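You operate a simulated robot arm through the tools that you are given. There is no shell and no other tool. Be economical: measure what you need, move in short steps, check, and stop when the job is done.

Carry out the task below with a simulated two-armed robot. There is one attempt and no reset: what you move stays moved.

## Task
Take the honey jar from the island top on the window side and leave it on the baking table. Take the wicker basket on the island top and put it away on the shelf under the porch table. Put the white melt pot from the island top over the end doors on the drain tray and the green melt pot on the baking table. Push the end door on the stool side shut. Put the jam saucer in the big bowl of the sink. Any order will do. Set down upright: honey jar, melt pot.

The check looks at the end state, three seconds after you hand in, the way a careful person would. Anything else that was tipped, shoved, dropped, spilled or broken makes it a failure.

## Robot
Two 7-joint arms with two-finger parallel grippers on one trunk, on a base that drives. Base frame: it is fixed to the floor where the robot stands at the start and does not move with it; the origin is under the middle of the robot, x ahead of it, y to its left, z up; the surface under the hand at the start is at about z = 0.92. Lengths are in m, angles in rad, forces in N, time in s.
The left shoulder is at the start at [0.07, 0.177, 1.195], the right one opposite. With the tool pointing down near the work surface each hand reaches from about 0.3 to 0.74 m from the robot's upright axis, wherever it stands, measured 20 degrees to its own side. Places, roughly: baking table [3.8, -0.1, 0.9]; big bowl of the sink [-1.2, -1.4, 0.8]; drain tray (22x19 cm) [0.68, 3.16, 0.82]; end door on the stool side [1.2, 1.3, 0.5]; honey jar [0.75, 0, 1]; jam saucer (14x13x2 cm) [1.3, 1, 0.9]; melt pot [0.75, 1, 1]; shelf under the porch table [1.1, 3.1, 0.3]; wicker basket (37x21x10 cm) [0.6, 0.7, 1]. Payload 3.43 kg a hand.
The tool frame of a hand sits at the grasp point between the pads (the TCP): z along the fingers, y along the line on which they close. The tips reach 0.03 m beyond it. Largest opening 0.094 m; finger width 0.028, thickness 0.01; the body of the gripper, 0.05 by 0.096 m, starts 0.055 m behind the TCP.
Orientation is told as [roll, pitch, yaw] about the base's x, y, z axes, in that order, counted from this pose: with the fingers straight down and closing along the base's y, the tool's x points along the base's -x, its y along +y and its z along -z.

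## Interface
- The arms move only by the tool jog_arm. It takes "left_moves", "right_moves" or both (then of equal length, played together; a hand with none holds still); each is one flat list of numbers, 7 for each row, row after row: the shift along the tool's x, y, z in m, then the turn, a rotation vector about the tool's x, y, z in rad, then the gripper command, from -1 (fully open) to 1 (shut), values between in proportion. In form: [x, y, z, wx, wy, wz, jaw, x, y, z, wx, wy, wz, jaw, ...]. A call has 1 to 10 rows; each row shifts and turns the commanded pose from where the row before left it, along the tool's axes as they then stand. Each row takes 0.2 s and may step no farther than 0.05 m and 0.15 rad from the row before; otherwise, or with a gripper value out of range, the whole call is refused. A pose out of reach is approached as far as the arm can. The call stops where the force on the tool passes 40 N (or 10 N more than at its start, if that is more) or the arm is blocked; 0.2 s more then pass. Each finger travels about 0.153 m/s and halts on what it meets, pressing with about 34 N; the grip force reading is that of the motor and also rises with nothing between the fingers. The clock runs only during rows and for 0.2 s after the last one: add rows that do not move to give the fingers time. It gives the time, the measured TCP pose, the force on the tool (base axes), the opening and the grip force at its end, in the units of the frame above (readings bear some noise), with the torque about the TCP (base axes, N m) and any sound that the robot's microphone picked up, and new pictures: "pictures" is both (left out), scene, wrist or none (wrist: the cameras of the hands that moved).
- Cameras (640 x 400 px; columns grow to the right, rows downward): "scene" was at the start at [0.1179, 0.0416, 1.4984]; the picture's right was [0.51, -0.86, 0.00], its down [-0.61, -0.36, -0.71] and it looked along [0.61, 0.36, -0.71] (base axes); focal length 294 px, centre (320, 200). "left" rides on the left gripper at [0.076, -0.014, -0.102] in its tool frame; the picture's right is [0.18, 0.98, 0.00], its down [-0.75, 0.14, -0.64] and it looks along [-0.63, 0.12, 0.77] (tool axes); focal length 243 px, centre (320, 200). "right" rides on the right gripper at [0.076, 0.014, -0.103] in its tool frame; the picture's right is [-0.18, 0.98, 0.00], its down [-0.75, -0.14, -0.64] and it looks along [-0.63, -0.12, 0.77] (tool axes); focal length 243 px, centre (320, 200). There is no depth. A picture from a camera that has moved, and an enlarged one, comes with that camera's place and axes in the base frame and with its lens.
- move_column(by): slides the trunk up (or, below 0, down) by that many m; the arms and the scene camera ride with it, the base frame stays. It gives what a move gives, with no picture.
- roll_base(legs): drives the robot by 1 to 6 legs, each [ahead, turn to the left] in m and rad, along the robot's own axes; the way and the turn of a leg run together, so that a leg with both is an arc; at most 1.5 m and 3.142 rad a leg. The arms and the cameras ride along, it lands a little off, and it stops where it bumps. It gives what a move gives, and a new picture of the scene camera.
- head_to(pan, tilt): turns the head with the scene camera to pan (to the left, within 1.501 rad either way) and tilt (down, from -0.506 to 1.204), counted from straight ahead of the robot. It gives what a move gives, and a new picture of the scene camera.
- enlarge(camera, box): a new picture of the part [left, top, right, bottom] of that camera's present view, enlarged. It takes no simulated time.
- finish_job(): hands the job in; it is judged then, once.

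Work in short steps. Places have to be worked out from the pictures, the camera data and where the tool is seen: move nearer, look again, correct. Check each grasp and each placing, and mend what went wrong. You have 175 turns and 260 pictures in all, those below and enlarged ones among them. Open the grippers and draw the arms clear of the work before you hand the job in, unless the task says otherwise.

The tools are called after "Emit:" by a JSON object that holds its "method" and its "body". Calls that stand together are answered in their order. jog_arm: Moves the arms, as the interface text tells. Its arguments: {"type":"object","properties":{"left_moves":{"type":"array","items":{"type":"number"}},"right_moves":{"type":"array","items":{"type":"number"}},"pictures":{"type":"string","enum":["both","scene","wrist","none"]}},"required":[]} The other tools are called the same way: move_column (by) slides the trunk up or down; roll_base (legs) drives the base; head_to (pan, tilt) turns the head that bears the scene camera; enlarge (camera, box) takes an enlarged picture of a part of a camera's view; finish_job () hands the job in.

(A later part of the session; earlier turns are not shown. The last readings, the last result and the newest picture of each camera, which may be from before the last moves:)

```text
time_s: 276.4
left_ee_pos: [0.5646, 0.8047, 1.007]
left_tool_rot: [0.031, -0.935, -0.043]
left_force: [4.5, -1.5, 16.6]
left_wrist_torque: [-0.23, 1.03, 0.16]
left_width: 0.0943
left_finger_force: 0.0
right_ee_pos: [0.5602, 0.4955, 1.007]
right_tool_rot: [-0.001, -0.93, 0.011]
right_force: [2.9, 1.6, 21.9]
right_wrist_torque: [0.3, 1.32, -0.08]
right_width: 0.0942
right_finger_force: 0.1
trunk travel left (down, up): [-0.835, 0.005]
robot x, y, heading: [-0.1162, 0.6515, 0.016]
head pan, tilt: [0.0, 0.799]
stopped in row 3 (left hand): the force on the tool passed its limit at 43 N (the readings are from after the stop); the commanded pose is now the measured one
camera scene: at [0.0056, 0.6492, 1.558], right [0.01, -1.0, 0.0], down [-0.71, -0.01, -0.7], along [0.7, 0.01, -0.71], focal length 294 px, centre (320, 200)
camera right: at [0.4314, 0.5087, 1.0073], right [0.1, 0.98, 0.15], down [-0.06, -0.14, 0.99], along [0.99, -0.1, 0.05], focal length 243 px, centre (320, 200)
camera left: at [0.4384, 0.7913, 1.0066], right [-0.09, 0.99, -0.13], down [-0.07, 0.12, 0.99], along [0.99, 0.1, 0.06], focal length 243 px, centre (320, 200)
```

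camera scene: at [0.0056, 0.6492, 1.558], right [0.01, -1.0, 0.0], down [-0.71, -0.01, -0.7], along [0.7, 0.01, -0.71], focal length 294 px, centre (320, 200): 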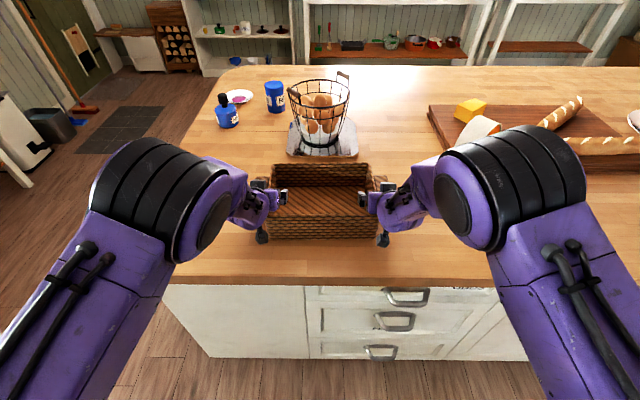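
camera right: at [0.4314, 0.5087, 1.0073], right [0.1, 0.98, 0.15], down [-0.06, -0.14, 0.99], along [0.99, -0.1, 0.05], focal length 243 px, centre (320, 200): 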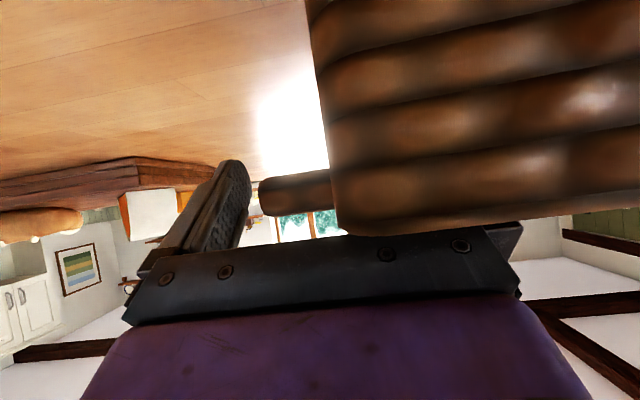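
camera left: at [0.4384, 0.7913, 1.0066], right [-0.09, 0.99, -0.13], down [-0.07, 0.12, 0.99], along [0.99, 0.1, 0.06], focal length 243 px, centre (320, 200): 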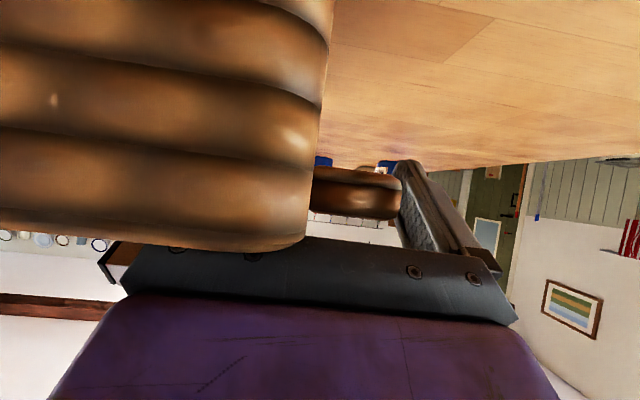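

The palms touch the end-wall rims (TCP 1.007), but the finger tips already overlap the tabs. I lift 4 mm to relieve pressure and close both hands.

Emit:
{"method": "jog_arm", "body": {"left_moves": [-0.0035, 0.003, -0.0028, 0, 0.02, 0.015, -1, 0, 0, 0, 0, 0, 0, 0, 0, 0, 0, 0, 0, 0, 0.5, 0, 0, 0, 0, 0, 0, 1, 0, 0, 0, 0, 0, 0, 1], "right_moves": [-0.0035, 0, -0.0028, 0, 0.02, 0, -1, 0, 0, 0, 0, 0, 0, 0, 0, 0, 0, 0, 0, 0, 0.5, 0, 0, 0, 0, 0, 0, 1, 0, 0, 0, 0, 0, 0, 1]}}

```text
time_s: 277.3
left_ee_pos: [0.5653, 0.8128, 1.007]
left_tool_rot: [0.058, -0.904, -0.063]
left_force: [0.6, 0.1, -0.1]
left_wrist_torque: [0.21, 0.16, 1.11]
left_width: 0.0536
left_finger_force: 34.0
right_ee_pos: [0.56, 0.4916, 1.0064]
right_tool_rot: [-0.011, -0.898, 0.017]
right_force: [-6.3, 0.4, 6.2]
right_wrist_torque: [0.06, 0.13, 0.15]
right_width: 0.0523
right_finger_force: 33.4
trunk travel left (down, up): [-0.835, 0.005]
robot x, y, heading: [-0.1187, 0.6462, 0.014]
head pan, tilt: [0.0, 0.799]
stopped in row 4 (right hand): the force on the tool passed its limit at 42 N (the readings are from after the stop); the commanded pose is now the measured one
camera scene: at [0.0093, 0.6491, 1.5573], right [0.01, -1.0, 0.0], down [-0.72, -0.01, -0.7], along [0.7, 0.01, -0.72], focal length 294 px, centre (320, 200)
camera right: at [0.4309, 0.5043, 1.0101], right [0.11, 0.98, 0.14], down [-0.03, -0.13, 0.99], along [0.99, -0.11, 0.01], focal length 243 px, centre (320, 200)
camera left: at [0.4382, 0.7998, 1.0094], right [-0.1, 0.99, -0.11], down [-0.04, 0.11, 0.99], along [0.99, 0.1, 0.03], focal length 243 px, centre (320, 200)
```

scene: 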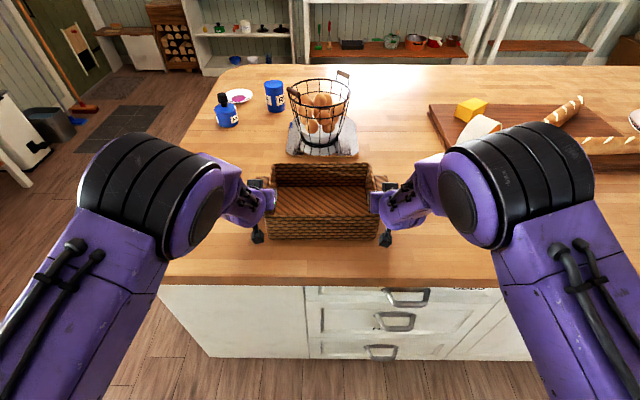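
right: 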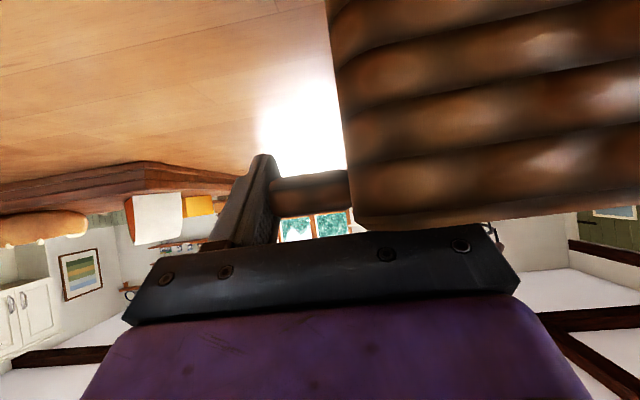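
left: 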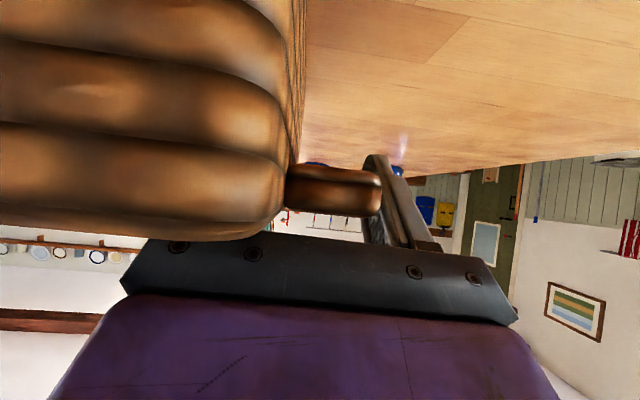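

Both hands grip wall and tab (widths ≈ 0.053). I lift together by 4 cm and check.

Emit:
{"method": "jog_arm", "body": {"left_moves": [-0.0078, 0, -0.0062, 0, 0, 0, 1, -0.0078, 0, -0.0062, 0, 0, 0, 1, -0.0078, 0, -0.0062, 0, 0, 0, 1, -0.0078, 0, -0.0062, 0, 0, 0, 1, 0, 0, 0, 0, 0, 0, 1], "right_moves": [-0.0078, 0, -0.0062, 0, 0, 0, 1, -0.0078, 0, -0.0062, 0, 0, 0, 1, -0.0078, 0, -0.0062, 0, 0, 0, 1, -0.0078, 0, -0.0062, 0, 0, 0, 1, 0, 0, 0, 0, 0, 0, 1]}}

```text
time_s: 278.5
left_ee_pos: [0.5667, 0.8128, 1.0449]
left_tool_rot: [0.056, -0.903, -0.059]
left_force: [6.3, 15.6, 0.3]
left_wrist_torque: [-0.46, 0.08, 1.6]
left_width: 0.0535
left_finger_force: 33.7
right_ee_pos: [0.5606, 0.4901, 1.0441]
right_tool_rot: [-0.015, -0.893, 0.018]
right_force: [-6.9, -15.7, -5.2]
right_wrist_torque: [-0.41, 0.03, 0.61]
right_width: 0.0526
right_finger_force: 34.2
trunk travel left (down, up): [-0.835, 0.005]
robot x, y, heading: [-0.1177, 0.6473, 0.013]
head pan, tilt: [0.0, 0.799]
camera scene: at [0.0124, 0.6492, 1.5573], right [0.01, -1.0, 0.0], down [-0.72, -0.01, -0.7], along [0.7, 0.01, -0.72], focal length 294 px, centre (320, 200)
camera right: at [0.433, 0.5038, 1.0494], right [0.11, 0.98, 0.13], down [-0.03, -0.13, 0.99], along [0.99, -0.11, 0.01], focal length 243 px, centre (320, 200)
camera left: at [0.4399, 0.799, 1.0484], right [-0.1, 0.99, -0.11], down [-0.04, 0.11, 0.99], along [0.99, 0.1, 0.03], focal length 243 px, centre (320, 200)
```

scene: 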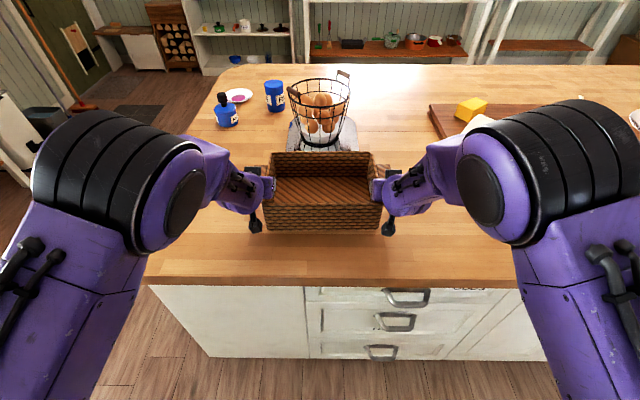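
right: 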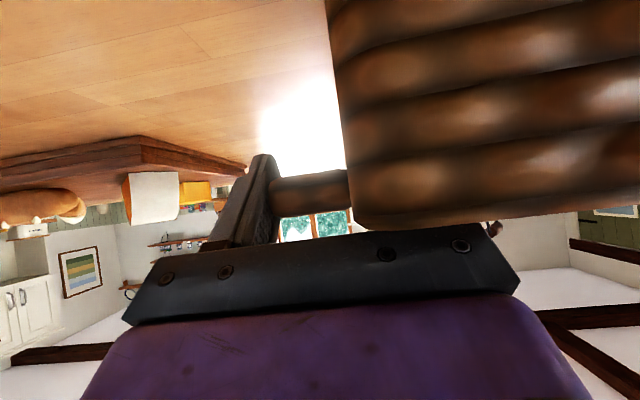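
left: 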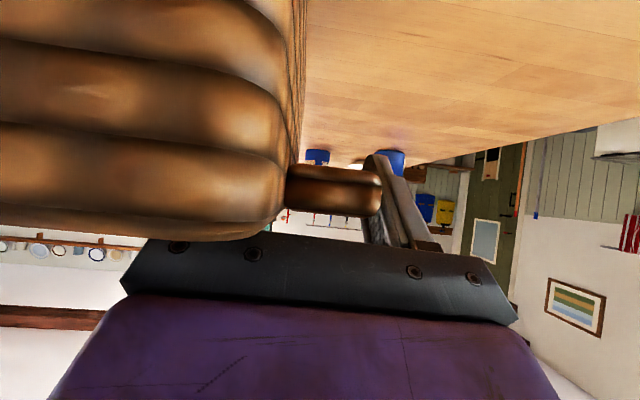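

Basket is lifted level; the hands compress it with ~15 N, so I relax them outward by 3 mm each. Then I carry it around to the porch table.

Emit:
{"method": "jog_arm", "body": {"left_moves": [0, 0.003, 0, 0, 0, 0, 1, 0, 0, 0, 0, 0, 0, 1], "right_moves": [0, -0.003, 0, 0, 0, 0, 1, 0, 0, 0, 0, 0, 0, 1], "pictures": "none"}}

Emit:
{"method": "roll_base", "body": {"legs": [[-0.3, 0], [0, 1.56]]}}

```text
time_s: 279.1
left_ee_pos: [0.5661, 0.8134, 1.0448]
left_tool_rot: [0.056, -0.902, -0.064]
left_force: [7.4, -7.6, -1.5]
left_wrist_torque: [0.07, -0.25, 1.92]
left_width: 0.054
left_finger_force: 34.1
right_ee_pos: [0.5615, 0.4908, 1.0433]
right_tool_rot: [-0.008, -0.893, 0.017]
right_force: [-6.3, 8.4, -1.9]
right_wrist_torque: [-0.26, 0.34, 0.56]
right_width: 0.0523
right_finger_force: 33.7
trunk travel left (down, up): [-0.835, 0.005]
robot x, y, heading: [-0.1165, 0.6458, 0.013]
head pan, tilt: [0.0, 0.799]
```

```text
time_s: 284.9
left_ee_pos: [-0.5625, 1.3301, 1.0447]
left_tool_rot: [0.056, -0.901, 1.484]
left_force: [29.2, 6.0, -2.4]
left_wrist_torque: [-0.12, 0.47, 2.01]
left_width: 0.0538
left_finger_force: 34.2
right_ee_pos: [-0.2415, 1.318, 1.0434]
right_tool_rot: [-0.008, -0.89, 1.561]
right_force: [-29.2, -6.5, -1.3]
right_wrist_torque: [0.07, -0.29, 0.55]
right_width: 0.0523
right_finger_force: 34.0
trunk travel left (down, up): [-0.835, 0.005]
robot x, y, heading: [-0.4159, 0.6468, 1.555]
head pan, tilt: [0.0, 0.799]
camera scene: at [-0.4141, 0.7751, 1.5573], right [1.0, -0.01, 0.0], down [-0.01, -0.72, -0.7], along [0.01, 0.7, -0.72], focal length 294 px, centre (320, 200)
```

scene: 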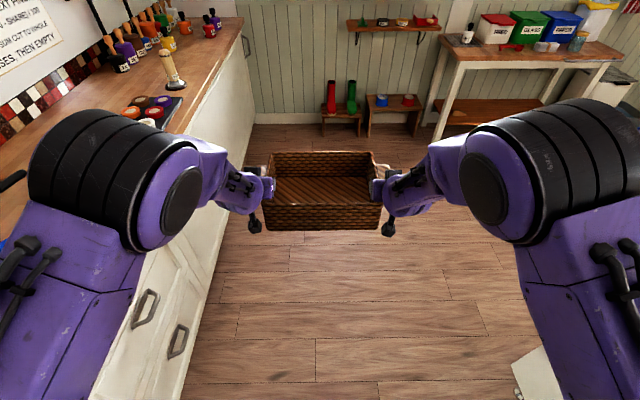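

The hands now pull apart with 29 N; I relax inward 2.5 mm each.

Emit:
{"method": "jog_arm", "body": {"left_moves": [0, -0.0025, 0, 0, 0, 0, 1, 0, 0, 0, 0, 0, 0, 1], "right_moves": [0, 0.0025, 0, 0, 0, 0, 1, 0, 0, 0, 0, 0, 0, 1], "pictures": "none"}}

Emit:
{"method": "roll_base", "body": {"legs": [[1.25, 0], [0, -1.555]]}}

```text
time_s: 285.5
left_ee_pos: [-0.5616, 1.3319, 1.0437]
left_tool_rot: [0.057, -0.902, 1.488]
left_force: [-25.4, 5.4, -2.6]
left_wrist_torque: [-0.38, -0.18, 0.96]
left_width: 0.0535
left_finger_force: 34.3
right_ee_pos: [-0.2409, 1.317, 1.0435]
right_tool_rot: [-0.011, -0.891, 1.559]
right_force: [25.8, -4.7, -1.6]
right_wrist_torque: [0.27, 0.22, 0.43]
right_width: 0.0524
right_finger_force: 34.0
trunk travel left (down, up): [-0.835, 0.005]
robot x, y, heading: [-0.4131, 0.6452, 1.558]
head pan, tilt: [0.0, 0.799]
```

```text
time_s: 295.6
left_ee_pos: [0.2707, 2.0532, 1.0452]
left_tool_rot: [0.061, -0.903, -0.055]
left_force: [3.5, 35.0, -0.7]
left_wrist_torque: [-0.35, -0.02, 0.81]
left_width: 0.0536
left_finger_force: 33.3
right_ee_pos: [0.266, 1.7326, 1.044]
right_tool_rot: [-0.011, -0.893, 0.025]
right_force: [-4.3, -33.5, -2.6]
right_wrist_torque: [0.08, 0.09, 0.4]
right_width: 0.0519
right_finger_force: 33.8
trunk travel left (down, up): [-0.835, 0.005]
robot x, y, heading: [-0.4136, 1.8817, 0.027]
head pan, tilt: [0.0, 0.799]
camera scene: at [-0.2827, 1.8847, 1.5573], right [0.02, -1.0, 0.0], down [-0.72, -0.02, -0.7], along [0.7, 0.02, -0.72], focal length 294 px, centre (320, 200)
```

scene: 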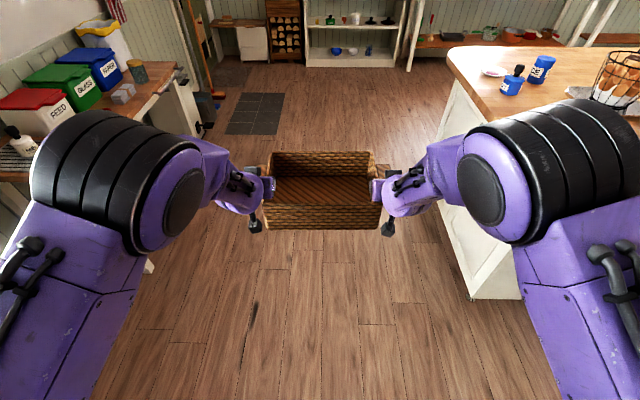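

Compression of ~35 N now; I relax 1.2 mm outward each and drive on to x ≈ 1.08, then face the porch table.

Emit:
{"method": "jog_arm", "body": {"left_moves": [0, 0.0012, 0, 0, 0, 0, 1, 0, 0, 0, 0, 0, 0, 1], "right_moves": [0, -0.0012, 0, 0, 0, 0, 1, 0, 0, 0, 0, 0, 0, 1], "pictures": "none"}}

Emit:
{"method": "roll_base", "body": {"legs": [[1.45, -0.027], [0, 1.571]]}}

Emit:
{"method": "head_to", "body": {"pan": 0.0, "tilt": 0.6}}

```text
time_s: 296.2
left_ee_pos: [0.2697, 2.0529, 1.0453]
left_tool_rot: [0.059, -0.903, -0.052]
left_force: [6.6, -12.1, -4.3]
left_wrist_torque: [0.37, 0.07, 1.57]
left_width: 0.0533
left_finger_force: 33.7
right_ee_pos: [0.2659, 1.7321, 1.0432]
right_tool_rot: [-0.01, -0.893, 0.029]
right_force: [-5.8, 11.5, 1.5]
right_wrist_torque: [0.61, 0.0, 0.31]
right_width: 0.0521
right_finger_force: 34.2
trunk travel left (down, up): [-0.835, 0.005]
robot x, y, heading: [-0.4153, 1.8803, 0.018]
head pan, tilt: [0.0, 0.799]
```

```text
time_s: 307.1
left_ee_pos: [0.9169, 2.5868, 1.0445]
left_tool_rot: [0.059, -0.903, 1.45]
left_force: [25.4, 4.9, -1.6]
left_wrist_torque: [-0.13, 0.14, 1.63]
left_width: 0.0534
left_finger_force: 34.1
right_ee_pos: [1.2371, 2.5623, 1.0432]
right_tool_rot: [-0.008, -0.89, 1.528]
right_force: [-25.1, -3.0, -1.6]
right_wrist_torque: [0.03, -0.02, 0.37]
right_width: 0.0524
right_finger_force: 33.8
trunk travel left (down, up): [-0.835, 0.005]
robot x, y, heading: [1.0389, 1.8928, 1.529]
head pan, tilt: [0.0, 0.799]
camera scene: at [1.0462, 2.0265, 1.5573], right [1.0, -0.04, 0.0], down [-0.03, -0.72, -0.7], along [0.03, 0.7, -0.72], focal length 294 px, centre (320, 200)
```

scene: 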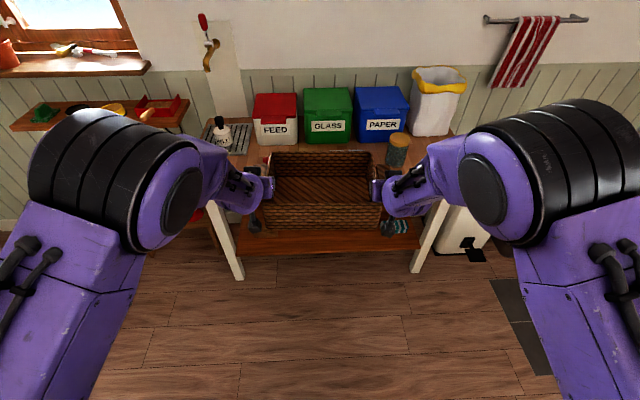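

```text
time_s: 307.9
left_ee_pos: [0.9158, 2.5889, 1.0449]
left_tool_rot: [0.057, -0.901, 1.452]
left_force: [2.7, 4.6, -3.8]
left_wrist_torque: [-0.18, 0.08, 1.31]
left_width: 0.0534
left_finger_force: 34.0
right_ee_pos: [1.2376, 2.5621, 1.0427]
right_tool_rot: [-0.009, -0.892, 1.53]
right_force: [-0.9, -4.5, -0.6]
right_wrist_torque: [0.14, 0.39, 0.15]
right_width: 0.0523
right_finger_force: 34.1
trunk travel left (down, up): [-0.835, 0.005]
robot x, y, heading: [1.0395, 1.8967, 1.523]
head pan, tilt: [0.0, 0.6]
camera scene: at [1.046, 2.0342, 1.5741], right [1.0, -0.04, 0.0], down [-0.02, -0.57, -0.82], along [0.04, 0.82, -0.57], focal length 294 px, centre (320, 200)
```

scene: 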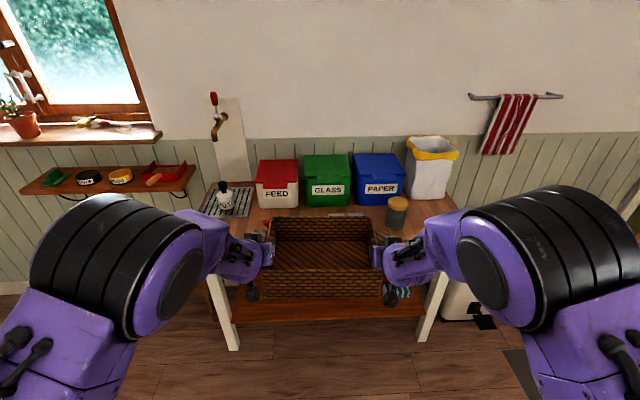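

The shelf's middle is free between a small item (x ≈ 0.78) and a cloth (x ≈ 1.47). I lower the trunk by 0.6 m with the basket still in front of the table and look.

Emit:
{"method": "move_column", "body": {"by": -0.4}}

Emit:
{"method": "move_column", "body": {"by": -0.18}}

Emit:
{"method": "head_to", "body": {"pan": 0.0, "tilt": 0.4}}

```text
time_s: 311.7
left_ee_pos: [0.9157, 2.5875, 0.6453]
left_tool_rot: [0.06, -0.901, 1.451]
left_force: [4.4, 4.4, -1.2]
left_wrist_torque: [-0.05, -0.09, 1.36]
left_width: 0.0531
left_finger_force: 33.7
right_ee_pos: [1.2373, 2.5621, 0.6435]
right_tool_rot: [-0.009, -0.891, 1.529]
right_force: [-4.0, -4.4, -2.3]
right_wrist_torque: [-0.07, -0.05, 0.34]
right_width: 0.0522
right_finger_force: 33.8
trunk travel left (down, up): [-0.435, 0.405]
robot x, y, heading: [1.0427, 1.8969, 1.527]
head pan, tilt: [0.0, 0.6]
```

```text
time_s: 313.7
left_ee_pos: [0.9164, 2.5879, 0.4654]
left_tool_rot: [0.058, -0.903, 1.451]
left_force: [4.4, 4.2, -1.6]
left_wrist_torque: [-0.08, 0.02, 1.28]
left_width: 0.0535
left_finger_force: 34.0
right_ee_pos: [1.2368, 2.5614, 0.4631]
right_tool_rot: [-0.008, -0.892, 1.529]
right_force: [-4.0, -4.2, -2.3]
right_wrist_torque: [0.0, 0.07, 0.24]
right_width: 0.0522
right_finger_force: 33.8
trunk travel left (down, up): [-0.255, 0.585]
robot x, y, heading: [1.0425, 1.8943, 1.532]
head pan, tilt: [0.0, 0.6]
```

```text
time_s: 314.4
left_ee_pos: [0.917, 2.5871, 0.4653]
left_tool_rot: [0.059, -0.902, 1.451]
left_force: [3.9, 3.9, -1.5]
left_wrist_torque: [-0.08, -0.01, 1.27]
left_width: 0.0532
left_finger_force: 34.1
right_ee_pos: [1.2376, 2.5609, 0.4627]
right_tool_rot: [-0.009, -0.89, 1.528]
right_force: [-4.5, -4.1, -1.8]
right_wrist_torque: [0.02, 0.13, 0.19]
right_width: 0.0521
right_finger_force: 34.3
trunk travel left (down, up): [-0.255, 0.585]
robot x, y, heading: [1.0413, 1.8923, 1.524]
head pan, tilt: [0.0, 0.4]
camera scene: at [1.0464, 2.038, 1.0124], right [1.0, -0.04, 0.0], down [-0.02, -0.39, -0.92], along [0.04, 0.92, -0.39], focal length 294 px, centre (320, 200)
```

scene: 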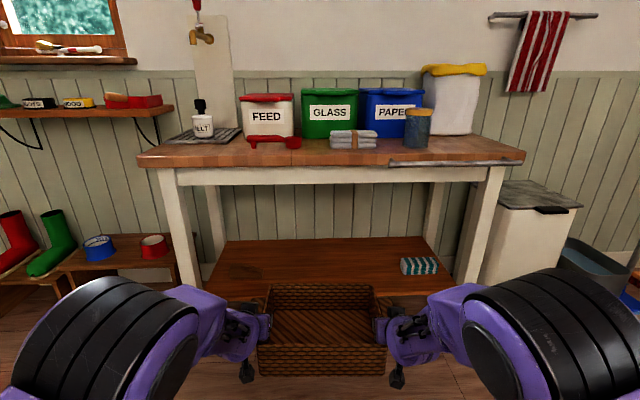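

Everything lines up: basket bottom ≈ 0.376, shelf ≈ 0.30, apron bottom ≈ 0.71. I drive 0.3 m in and look.

Emit:
{"method": "roll_base", "body": {"legs": [[0.3, 0]]}}

```text
time_s: 316.5
left_ee_pos: [0.9246, 2.8877, 0.4653]
left_tool_rot: [0.059, -0.903, 1.457]
left_force: [4.4, 3.8, -2.2]
left_wrist_torque: [-0.1, -0.04, 1.32]
left_width: 0.053
left_finger_force: 33.8
right_ee_pos: [1.2449, 2.8632, 0.4626]
right_tool_rot: [-0.01, -0.892, 1.536]
right_force: [-5.3, -4.5, -2.5]
right_wrist_torque: [0.02, 0.09, 0.22]
right_width: 0.0518
right_finger_force: 33.7
trunk travel left (down, up): [-0.255, 0.585]
robot x, y, heading: [1.0543, 2.1976, 1.531]
head pan, tilt: [0.0, 0.4]
camera scene: at [1.0576, 2.3386, 1.0123], right [1.0, -0.04, 0.0], down [-0.01, -0.39, -0.92], along [0.03, 0.92, -0.39], focal length 294 px, centre (320, 200)
```

scene: 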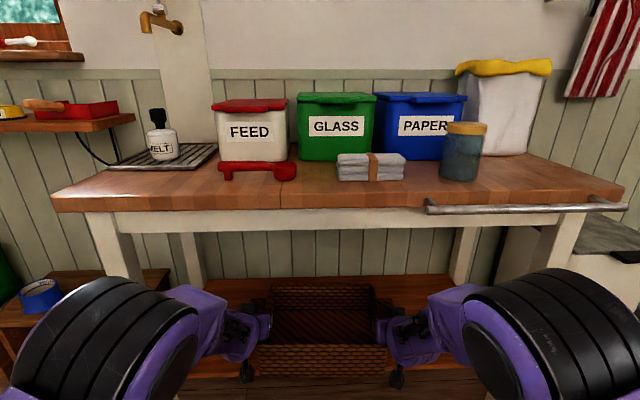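

A rail on the table's front right edge sits near my right elbow, so I drive only 8 cm more and take the rest with the arms.

Emit:
{"method": "roll_base", "body": {"legs": [[0.08, 0]]}}

Emit:
{"method": "head_to", "body": {"pan": -0.4, "tilt": 0.75}}

```text
time_s: 317.5
left_ee_pos: [0.9264, 2.9672, 0.4653]
left_tool_rot: [0.056, -0.902, 1.459]
left_force: [0.9, 4.3, -3.7]
left_wrist_torque: [-0.18, -0.04, 1.34]
left_width: 0.0533
left_finger_force: 33.7
right_ee_pos: [1.2483, 2.9427, 0.4624]
right_tool_rot: [-0.009, -0.892, 1.536]
right_force: [-2.1, -4.1, 0.3]
right_wrist_torque: [0.1, 0.43, 0.11]
right_width: 0.0523
right_finger_force: 33.9
trunk travel left (down, up): [-0.255, 0.585]
robot x, y, heading: [1.0574, 2.2738, 1.538]
head pan, tilt: [0.0, 0.4]
camera scene: at [1.0606, 2.4185, 1.0123], right [1.0, -0.04, 0.0], down [-0.01, -0.39, -0.92], along [0.03, 0.92, -0.39], focal length 294 px, centre (320, 200)
```

scene: 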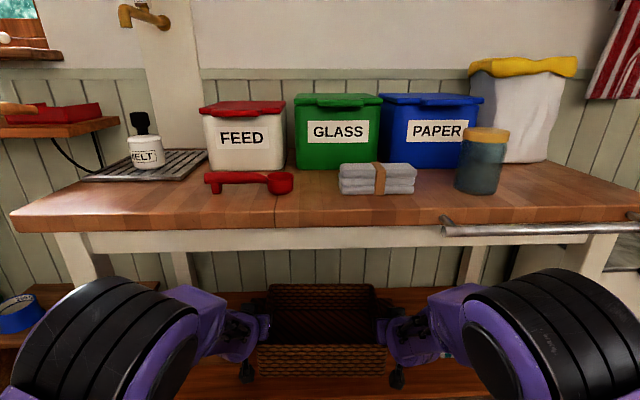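

```text
time_s: 318.4
left_ee_pos: [0.9266, 2.9657, 0.4647]
left_tool_rot: [0.056, -0.903, 1.459]
left_force: [0.9, 3.6, -3.6]
left_wrist_torque: [-0.18, 0.0, 1.29]
left_width: 0.0534
left_finger_force: 34.0
right_ee_pos: [1.2474, 2.9416, 0.4619]
right_tool_rot: [-0.008, -0.891, 1.536]
right_force: [-0.5, -5.1, -0.6]
right_wrist_torque: [0.11, 0.47, 0.17]
right_width: 0.0522
right_finger_force: 33.6
trunk travel left (down, up): [-0.255, 0.585]
robot x, y, heading: [1.0594, 2.2811, 1.536]
head pan, tilt: [-0.4, 0.75]
camera scene: at [1.0922, 2.4005, 0.9814], right [0.91, -0.42, 0.0], down [-0.29, -0.62, -0.73], along [0.31, 0.66, -0.68], focal length 294 px, centre (320, 200)
```

scene: 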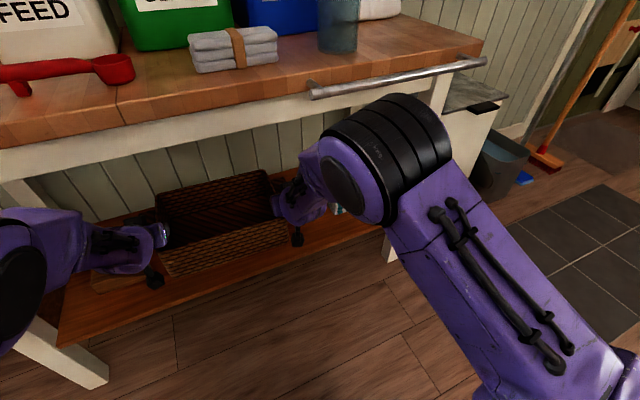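

Elbow clears the rail. I push the basket 5 cm further in with both arms and lower it 5 cm.

Emit:
{"method": "jog_arm", "body": {"left_moves": [-0.0155, 0.0008, 0.0195, 0, 0, 0, 1, -0.0155, 0.0008, 0.0195, 0, 0, 0, 1, 0.0195, -0.001, 0.0155, 0, 0, 0, 1, 0.0195, -0.001, 0.0155, 0, 0, 0, 1, 0, 0, 0, 0, 0, 0, 1], "right_moves": [-0.0155, 0, 0.0195, 0, 0, 0, 1, -0.0155, 0, 0.0195, 0, 0, 0, 1, 0.0195, 0, 0.0155, 0, 0, 0, 1, 0.0195, 0, 0.0155, 0, 0, 0, 1, 0, 0, 0, 0, 0, 0, 1], "pictures": "scene"}}

```text
time_s: 319.6
left_ee_pos: [0.9283, 3.0161, 0.4166]
left_tool_rot: [0.058, -0.903, 1.46]
left_force: [-3.5, 4.4, 0.1]
left_wrist_torque: [-0.24, -0.46, 1.02]
left_width: 0.0532
left_finger_force: 34.3
right_ee_pos: [1.2498, 2.9919, 0.4138]
right_tool_rot: [-0.009, -0.89, 1.538]
right_force: [3.7, -3.0, -5.2]
right_wrist_torque: [0.12, -0.18, 0.13]
right_width: 0.0522
right_finger_force: 33.4
trunk travel left (down, up): [-0.255, 0.585]
robot x, y, heading: [1.0593, 2.2777, 1.535]
head pan, tilt: [-0.4, 0.75]
camera scene: at [1.0922, 2.4005, 0.9813], right [0.91, -0.42, 0.0], down [-0.29, -0.62, -0.73], along [0.31, 0.66, -0.68], focal length 294 px, centre (320, 200)
```

scene: 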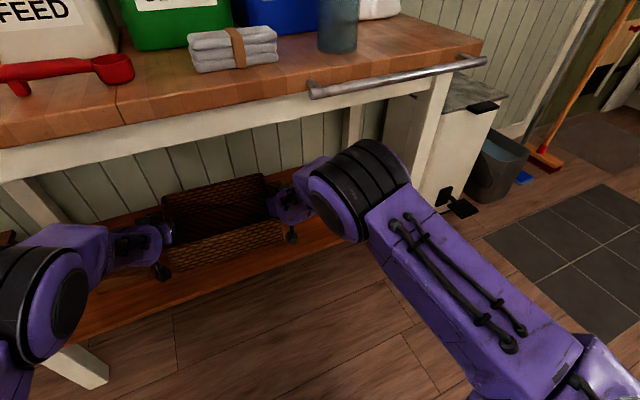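

Now I lower in small steps until the shelf takes the weight.

Emit:
{"method": "jog_arm", "body": {"left_moves": [0.0078, -0.0004, 0.0062, 0, 0, 0, 1, 0.0055, -0.0003, 0.0043, 0, 0, 0, 1, 0.004, -0.0002, 0.003, 0, 0, 0, 1, 0, 0, 0, 0, 0, 0, 1], "right_moves": [0.0078, 0, 0.0062, 0, 0, 0, 1, 0.0055, 0, 0.0043, 0, 0, 0, 1, 0.004, 0, 0.003, 0, 0, 0, 1, 0, 0, 0, 0, 0, 0, 1], "pictures": "scene"}}

```text
time_s: 320.6
left_ee_pos: [0.9274, 3.0164, 0.393]
left_tool_rot: [0.057, -0.902, 1.46]
left_force: [2.5, 3.5, 1.0]
left_wrist_torque: [-0.6, -0.57, 1.07]
left_width: 0.0529
left_finger_force: 33.8
right_ee_pos: [1.2499, 2.9911, 0.3916]
right_tool_rot: [-0.009, -0.892, 1.538]
right_force: [-3.2, -2.7, -4.7]
right_wrist_torque: [0.44, -0.29, 0.01]
right_width: 0.0521
right_finger_force: 33.5
trunk travel left (down, up): [-0.255, 0.585]
robot x, y, heading: [1.0586, 2.2758, 1.53]
head pan, tilt: [-0.4, 0.75]
camera scene: at [1.0922, 2.4005, 0.9813], right [0.91, -0.42, 0.0], down [-0.29, -0.62, -0.73], along [0.31, 0.66, -0.68], focal length 294 px, centre (320, 200)
```

scene: 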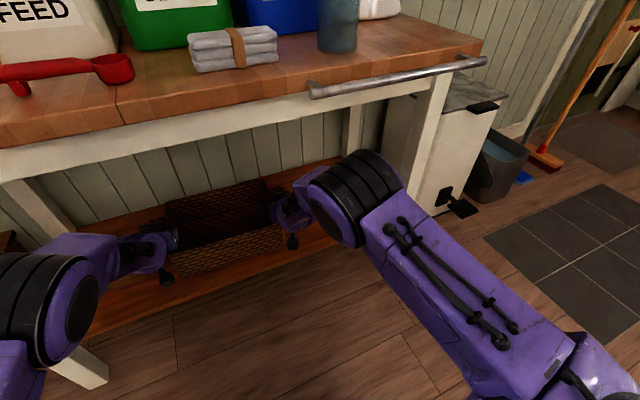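

No contact yet (vertical forces unchanged). I continue in 4–5 mm steps.

Emit:
{"method": "jog_arm", "body": {"left_moves": [0.0039, -0.0002, 0.0031, 0, 0, 0, 1, 0.0039, -0.0002, 0.0031, 0, 0, 0, 1, 0, 0, 0, 0, 0, 0, 1], "right_moves": [0.0039, 0, 0.0031, 0, 0, 0, 1, 0.0039, 0, 0.0031, 0, 0, 0, 1, 0, 0, 0, 0, 0, 0, 1], "pictures": "none"}}

Emit:
{"method": "jog_arm", "body": {"left_moves": [0.0039, -0.0002, 0.0031, 0, 0, 0, 1, 0.0039, -0.0002, 0.0031, 0, 0, 0, 1, 0, 0, 0, 0, 0, 0, 1], "right_moves": [0.0039, 0, 0.0031, 0, 0, 0, 1, 0.0039, 0, 0.0031, 0, 0, 0, 1, 0, 0, 0, 0, 0, 0, 1], "pictures": "none"}}

```text
time_s: 321.4
left_ee_pos: [0.93, 3.0175, 0.3819]
left_tool_rot: [0.056, -0.903, 1.459]
left_force: [8.7, 1.7, -1.1]
left_wrist_torque: [0.36, -0.19, 1.03]
left_width: 0.0532
left_finger_force: 33.9
right_ee_pos: [1.2503, 2.9892, 0.3807]
right_tool_rot: [-0.006, -0.892, 1.536]
right_force: [-7.3, -1.7, -2.4]
right_wrist_torque: [-0.47, 0.03, -0.27]
right_width: 0.0524
right_finger_force: 34.0
trunk travel left (down, up): [-0.255, 0.585]
robot x, y, heading: [1.0573, 2.2769, 1.536]
head pan, tilt: [-0.4, 0.75]
```

```text
time_s: 322.2
left_ee_pos: [0.9303, 3.0159, 0.3734]
left_tool_rot: [0.058, -0.901, 1.459]
left_force: [14.5, -1.2, -2.1]
left_wrist_torque: [-0.21, -0.11, 0.73]
left_width: 0.0528
left_finger_force: 34.0
right_ee_pos: [1.2507, 2.9894, 0.3708]
right_tool_rot: [-0.006, -0.892, 1.535]
right_force: [-14.1, 0.9, -2.8]
right_wrist_torque: [0.1, 0.04, -0.62]
right_width: 0.0521
right_finger_force: 34.8
trunk travel left (down, up): [-0.255, 0.585]
robot x, y, heading: [1.0551, 2.276, 1.534]
head pan, tilt: [-0.4, 0.75]
```

Still hanging; slight tension. I relax 0.6 mm inward and keep lowering, with a picture.

Emit:
{"method": "jog_arm", "body": {"left_moves": [0.0039, -0.0008, 0.0031, 0, 0, 0, 1, 0.0039, -0.0003, 0.0031, 0, 0, 0, 1, 0.0039, -0.0002, 0.0031, 0, 0, 0, 1, 0, 0, 0, 0, 0, 0, 1], "right_moves": [0.0039, 0.0006, 0.0031, 0, 0, 0, 1, 0.0039, 0, 0.0031, 0, 0, 0, 1, 0.0039, 0, 0.0031, 0, 0, 0, 1, 0, 0, 0, 0, 0, 0, 1], "pictures": "both"}}

```text
time_s: 323.2
left_ee_pos: [0.9297, 3.0173, 0.3592]
left_tool_rot: [0.056, -0.901, 1.461]
left_force: [12.8, 3.6, -2.9]
left_wrist_torque: [-0.03, 0.09, 1.3]
left_width: 0.0532
left_finger_force: 34.1
right_ee_pos: [1.2503, 2.9908, 0.3563]
right_tool_rot: [-0.008, -0.89, 1.536]
right_force: [-12.9, -3.3, 0.6]
right_wrist_torque: [-0.02, 0.46, 0.09]
right_width: 0.0525
right_finger_force: 33.3
trunk travel left (down, up): [-0.255, 0.585]
robot x, y, heading: [1.0573, 2.2774, 1.53]
head pan, tilt: [-0.4, 0.75]
camera scene: at [1.0922, 2.4005, 0.9813], right [0.91, -0.42, 0.0], down [-0.29, -0.62, -0.73], along [0.31, 0.66, -0.68], focal length 294 px, centre (320, 200)
camera right: at [1.2306, 2.8642, 0.3621], right [-0.98, 0.16, 0.14], down [0.13, -0.03, 0.99], along [0.16, 0.99, 0.01], focal length 243 px, centre (320, 200)
camera left: at [0.9359, 2.8874, 0.3622], right [-0.99, -0.05, -0.11], down [-0.11, -0.03, 0.99], along [-0.05, 1.0, 0.03], focal length 243 px, centre (320, 200)
```

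scene: 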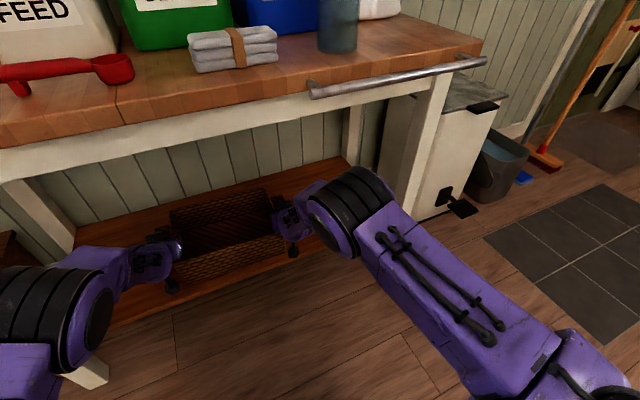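
right: 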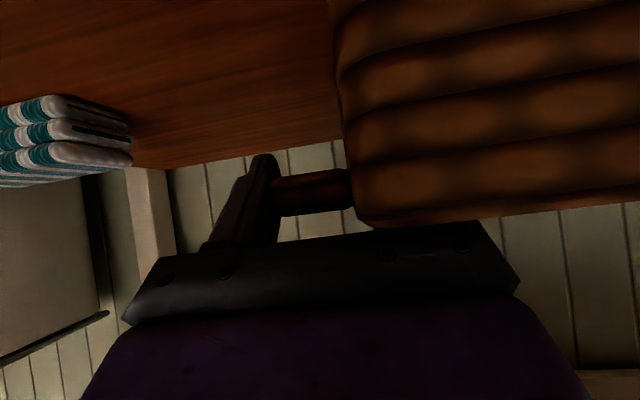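
left: 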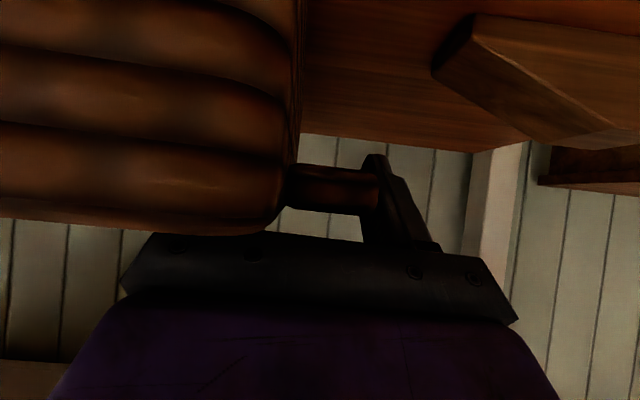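

Shelf surface appears near z ≈ 0.275, so contact is close. Continue in 3 mm steps.

Emit:
{"method": "jog_arm", "body": {"left_moves": [0.0024, -0.0002, 0.0019, 0, 0, 0, 1, 0.0024, -0.0002, 0.0019, 0, 0, 0, 1, 0.0024, -0.0002, 0.0019, 0, 0, 0, 1, 0, 0, 0, 0, 0, 0, 1], "right_moves": [0.0024, 0, 0.0019, 0, 0, 0, 1, 0.0024, 0, 0.0019, 0, 0, 0, 1, 0.0024, 0, 0.0019, 0, 0, 0, 1, 0, 0, 0, 0, 0, 0, 1], "pictures": "none"}}

Emit:
{"method": "jog_arm", "body": {"left_moves": [0.0024, -0.0002, 0.0019, 0, 0, 0, 1, 0.0024, -0.0002, 0.0019, 0, 0, 0, 1, 0.0024, -0.0002, 0.0019, 0, 0, 0, 1, 0, 0, 0, 0, 0, 0, 1], "right_moves": [0.0024, 0, 0.0019, 0, 0, 0, 1, 0.0024, 0, 0.0019, 0, 0, 0, 1, 0.0024, 0, 0.0019, 0, 0, 0, 1, 0, 0, 0, 0, 0, 0, 1], "pictures": "none"}}

```text
time_s: 324.2
left_ee_pos: [0.9309, 3.0164, 0.3504]
left_tool_rot: [0.057, -0.902, 1.459]
left_force: [4.3, 3.5, -4.7]
left_wrist_torque: [0.05, 0.13, 1.05]
left_width: 0.053
left_finger_force: 33.7
right_ee_pos: [1.2509, 2.9911, 0.3469]
right_tool_rot: [-0.008, -0.892, 1.536]
right_force: [-3.4, -2.9, 1.3]
right_wrist_torque: [0.06, 0.56, 0.01]
right_width: 0.052
right_finger_force: 33.9
trunk travel left (down, up): [-0.255, 0.585]
robot x, y, heading: [1.0562, 2.2754, 1.536]
head pan, tilt: [-0.4, 0.75]
```

```text
time_s: 325.2
left_ee_pos: [0.929, 3.0163, 0.3475]
left_tool_rot: [0.057, -0.913, 1.46]
left_force: [-3.3, 12.9, 8.5]
left_wrist_torque: [-0.67, -0.35, 1.21]
left_width: 0.0529
left_finger_force: 33.8
right_ee_pos: [1.2511, 2.9906, 0.346]
right_tool_rot: [-0.011, -0.904, 1.538]
right_force: [3.4, -6.8, 33.2]
right_wrist_torque: [-1.7, 0.39, 0.68]
right_width: 0.0522
right_finger_force: 33.6
trunk travel left (down, up): [-0.255, 0.585]
robot x, y, heading: [1.0596, 2.2764, 1.533]
head pan, tilt: [-0.4, 0.75]
```

Shelf contact. I ease up 3 mm and open both hands.

Emit:
{"method": "jog_arm", "body": {"left_moves": [-0.0016, 0, -0.0012, 0, 0, 0, 1, 0, 0, 0, 0, 0, 0, 0.2, 0, 0, 0, 0, 0, 0, -0.5, 0, 0, 0, 0, 0, 0, -1, 0, 0, 0, 0, 0, 0, -1], "right_moves": [-0.0031, 0, -0.0025, 0, 0, 0, 1, 0, 0, 0, 0, 0, 0, 0.2, 0, 0, 0, 0, 0, 0, -0.5, 0, 0, 0, 0, 0, 0, -1, 0, 0, 0, 0, 0, 0, -1], "pictures": "wrist"}}

```text
time_s: 326.4
left_ee_pos: [0.9304, 3.0145, 0.3466]
left_tool_rot: [0.059, -0.908, 1.458]
left_force: [-5.1, 3.4, 17.4]
left_wrist_torque: [-1.09, -0.38, -0.21]
left_width: 0.094
left_finger_force: 0.1
right_ee_pos: [1.2497, 2.9888, 0.3455]
right_tool_rot: [-0.009, -0.895, 1.536]
right_force: [4.7, 1.7, 11.3]
right_wrist_torque: [-0.71, 0.3, 0.2]
right_width: 0.094
right_finger_force: 0.2
trunk travel left (down, up): [-0.255, 0.585]
robot x, y, heading: [1.0558, 2.273, 1.53]
head pan, tilt: [-0.4, 0.75]
camera right: at [1.2302, 2.8629, 0.35], right [-0.98, 0.16, 0.14], down [0.13, -0.04, 0.99], along [0.16, 0.99, 0.01], focal length 243 px, centre (320, 200)
camera left: at [0.9365, 2.8863, 0.3487], right [-0.99, -0.05, -0.11], down [-0.11, -0.04, 0.99], along [-0.05, 1.0, 0.03], focal length 243 px, centre (320, 200)
```

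right: 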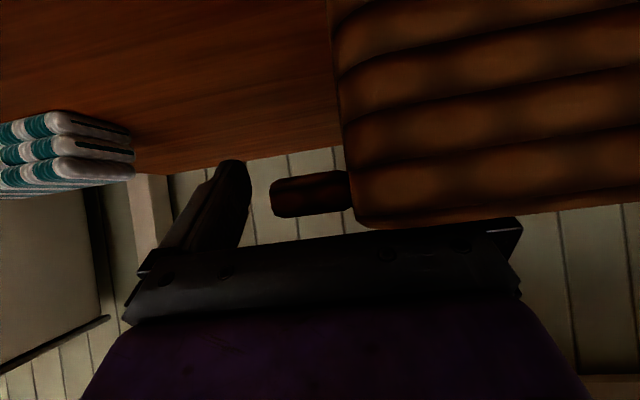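
left: 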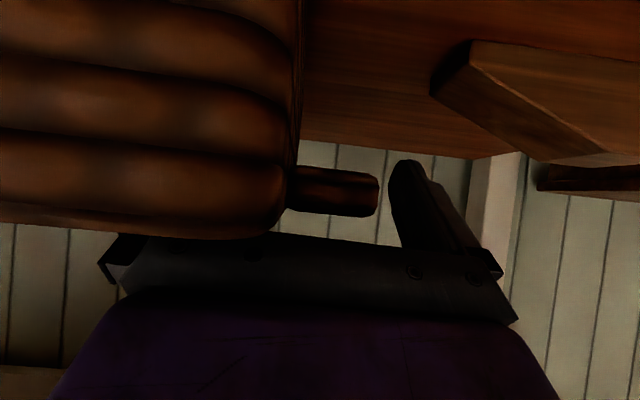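

Both are open; the palms rest on the rims. I raise both hands straight up 9 cm, then back out.

Emit:
{"method": "jog_arm", "body": {"left_moves": [-0.0117, 0.0006, -0.0093, 0, 0, 0, -1, -0.0156, 0.0008, -0.0124, 0, 0, 0, -1, -0.0195, 0.001, -0.0155, 0, 0, 0, -1, -0.0195, 0.001, -0.0155, 0, 0, 0, -1, 0, 0, 0, 0, 0, 0, -1], "right_moves": [-0.0117, 0, -0.0093, 0, 0, 0, -1, -0.0156, 0, -0.0124, 0, 0, 0, -1, -0.0195, 0, -0.0155, 0, 0, 0, -1, -0.0195, 0, -0.0155, 0, 0, 0, -1, 0, 0, 0, 0, 0, 0, -1]}}

```text
time_s: 327.6
left_ee_pos: [0.9308, 3.0164, 0.4287]
left_tool_rot: [0.059, -0.903, 1.459]
left_force: [-0.3, 0.2, -0.5]
left_wrist_torque: [0.01, -0.01, 0.01]
left_width: 0.0939
left_finger_force: 0.0
right_ee_pos: [1.2491, 2.991, 0.4269]
right_tool_rot: [-0.009, -0.891, 1.537]
right_force: [-0.2, 0.3, 0.3]
right_wrist_torque: [0.0, -0.04, -0.02]
right_width: 0.094
right_finger_force: 0.1
trunk travel left (down, up): [-0.255, 0.585]
robot x, y, heading: [1.0616, 2.2774, 1.536]
head pan, tilt: [-0.4, 0.75]
camera scene: at [1.0922, 2.3999, 0.9814], right [0.91, -0.42, 0.0], down [-0.29, -0.62, -0.73], along [0.31, 0.66, -0.68], focal length 294 px, centre (320, 200)
camera right: at [1.2286, 2.865, 0.4319], right [-0.98, 0.16, 0.14], down [0.13, -0.03, 0.99], along [0.16, 0.99, 0.01], focal length 243 px, centre (320, 200)
camera left: at [0.9382, 2.8869, 0.4317], right [-0.99, -0.05, -0.11], down [-0.11, -0.03, 0.99], along [-0.05, 1.0, 0.03], focal length 243 px, centre (320, 200)
```

scene: 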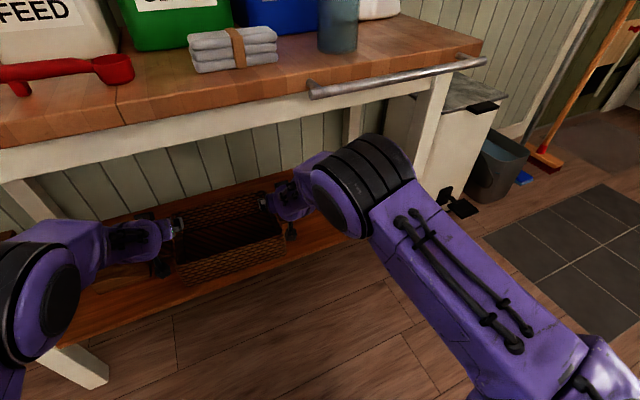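
right: 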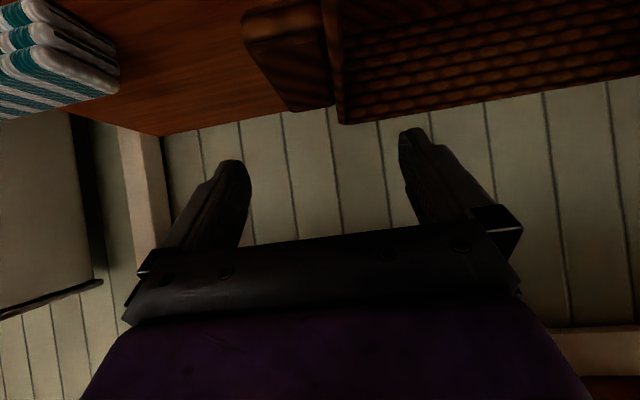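
left: 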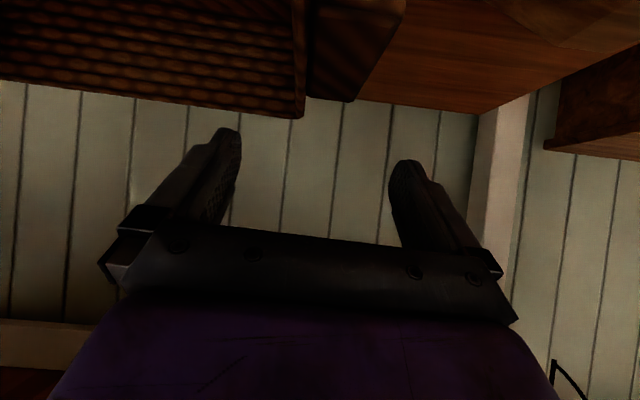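

Hands are clear of the basket, which sits on the shelf. I back out 0.45 m, raise the trunk, and look.

Emit:
{"method": "roll_base", "body": {"legs": [[-0.45, 0]]}}

Emit:
{"method": "head_to", "body": {"pan": 0.0, "tilt": 0.5}}

Emit:
{"method": "move_column", "body": {"by": 0.4}}

Emit:
{"method": "move_column", "body": {"by": 0.18}}

```text
time_s: 330.3
left_ee_pos: [0.9117, 2.5605, 0.4284]
left_tool_rot: [0.058, -0.904, 1.463]
left_force: [1.1, -0.3, 0.0]
left_wrist_torque: [-0.01, 0.0, 0.01]
left_width: 0.0941
left_finger_force: 0.1
right_ee_pos: [1.228, 2.538, 0.4268]
right_tool_rot: [-0.01, -0.89, 1.545]
right_force: [1.0, 0.6, 0.5]
right_wrist_torque: [0.01, 0.0, 0.01]
right_width: 0.0938
right_finger_force: 0.0
trunk travel left (down, up): [-0.255, 0.585]
robot x, y, heading: [1.0426, 1.8225, 1.54]
head pan, tilt: [-0.4, 0.75]
camera scene: at [1.0758, 1.9437, 0.9815], right [0.91, -0.42, 0.0], down [-0.28, -0.62, -0.73], along [0.31, 0.66, -0.68], focal length 294 px, centre (320, 200)
```

scene: 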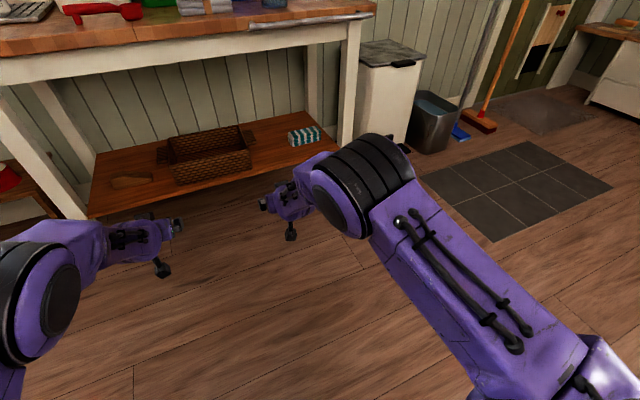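

```text
time_s: 331.2
left_ee_pos: [0.9117, 2.5592, 0.4292]
left_tool_rot: [0.059, -0.904, 1.463]
left_force: [0.5, 0.4, 0.1]
left_wrist_torque: [0.03, 0.0, 0.01]
left_width: 0.0938
left_finger_force: 0.0
right_ee_pos: [1.2281, 2.5375, 0.4263]
right_tool_rot: [-0.009, -0.892, 1.543]
right_force: [0.5, 0.1, 0.1]
right_wrist_torque: [0.0, -0.02, -0.01]
right_width: 0.0938
right_finger_force: 0.0
trunk travel left (down, up): [-0.255, 0.585]
robot x, y, heading: [1.0395, 1.8177, 1.536]
head pan, tilt: [0.0, 0.499]
camera scene: at [1.0441, 1.9595, 1.0033], right [1.0, -0.03, 0.0], down [-0.02, -0.48, -0.88], along [0.03, 0.88, -0.48], focal length 294 px, centre (320, 200)
```

scene: 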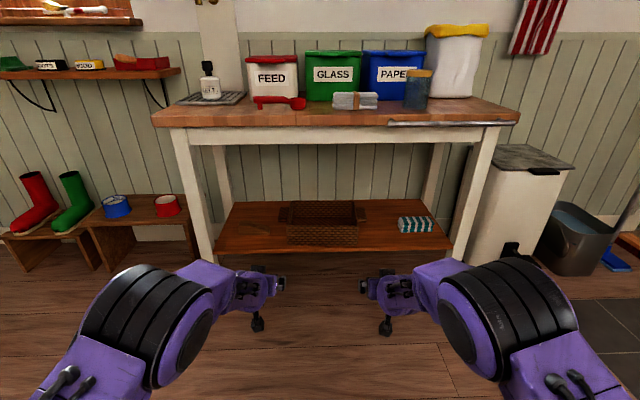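

```text
time_s: 335.0
left_ee_pos: [0.9114, 2.558, 0.8284]
left_tool_rot: [0.059, -0.902, 1.465]
left_force: [0.2, 0.2, 0.1]
left_wrist_torque: [0.01, 0.0, -0.04]
left_width: 0.0942
left_finger_force: 0.0
right_ee_pos: [1.2284, 2.5373, 0.8254]
right_tool_rot: [-0.007, -0.891, 1.544]
right_force: [0.7, 0.0, 0.5]
right_wrist_torque: [-0.01, 0.02, 0.01]
right_width: 0.0942
right_finger_force: 0.1
trunk travel left (down, up): [-0.655, 0.185]
robot x, y, heading: [1.042, 1.8192, 1.541]
head pan, tilt: [0.0, 0.499]
```

```text
time_s: 337.0
left_ee_pos: [0.9113, 2.5601, 1.0079]
left_tool_rot: [0.056, -0.903, 1.465]
left_force: [1.3, -0.4, 0.3]
left_wrist_torque: [0.02, -0.02, -0.01]
left_width: 0.0941
left_finger_force: 0.1
right_ee_pos: [1.2291, 2.5375, 1.0071]
right_tool_rot: [-0.008, -0.892, 1.542]
right_force: [0.3, 1.0, 0.0]
right_wrist_torque: [-0.01, 0.0, -0.02]
right_width: 0.0942
right_finger_force: 0.3
trunk travel left (down, up): [-0.835, 0.005]
robot x, y, heading: [1.0394, 1.8199, 1.54]
head pan, tilt: [0.0, 0.499]
```

The basket is on the shelf and the white pot still stands. Next the saucer: I fold both hands back up and turn around toward the island end.

Emit:
{"method": "jog_arm", "body": {"left_moves": [-0.02, 0.01, -0.035, 0, 0.15, 0, -1, -0.02, 0.01, -0.035, 0, 0.15, 0, -1, -0.01, 0.01, -0.035, 0, 0.15, 0, -1, 0, 0.01, -0.035, 0, 0.15, 0, -1, 0.02, 0.01, -0.035, 0, 0.15, 0, -1, 0.03, 0, -0.03, 0, 0.15, 0, -1, 0.045, 0, 0, 0, 0, 0, -1, 0.045, 0, 0, 0, 0, 0, -1, 0.045, 0, 0, 0, 0, 0, -1], "right_moves": [-0.02, -0.01, -0.035, 0, 0.15, 0, -1, -0.02, -0.01, -0.035, 0, 0.15, 0, -1, -0.01, -0.01, -0.035, 0, 0.15, 0, -1, 0, -0.01, -0.035, 0, 0.15, 0, -1, 0.02, -0.01, -0.035, 0, 0.15, 0, -1, 0.03, 0, -0.03, 0, 0.14, 0, -1, 0.045, 0, 0, 0, 0, 0, -1, 0.045, 0, 0, 0, 0, 0, -1, 0.045, 0, 0, 0, 0, 0, -1], "pictures": "none"}}

```text
time_s: 339.0
left_ee_pos: [0.8502, 2.307, 1.2075]
left_tool_rot: [0.035, -0.01, 1.511]
left_force: [0.4, -0.6, 0.2]
left_wrist_torque: [0.07, 0.01, 0.04]
left_width: 0.0941
left_finger_force: 0.0
right_ee_pos: [1.2665, 2.2815, 1.2005]
right_tool_rot: [-0.005, -0.005, 1.537]
right_force: [0.8, -0.9, 0.7]
right_wrist_torque: [0.05, 0.0, 0.0]
right_width: 0.0941
right_finger_force: 0.1
trunk travel left (down, up): [-0.835, 0.005]
robot x, y, heading: [1.0423, 1.8186, 1.54]
head pan, tilt: [0.0, 0.499]
```

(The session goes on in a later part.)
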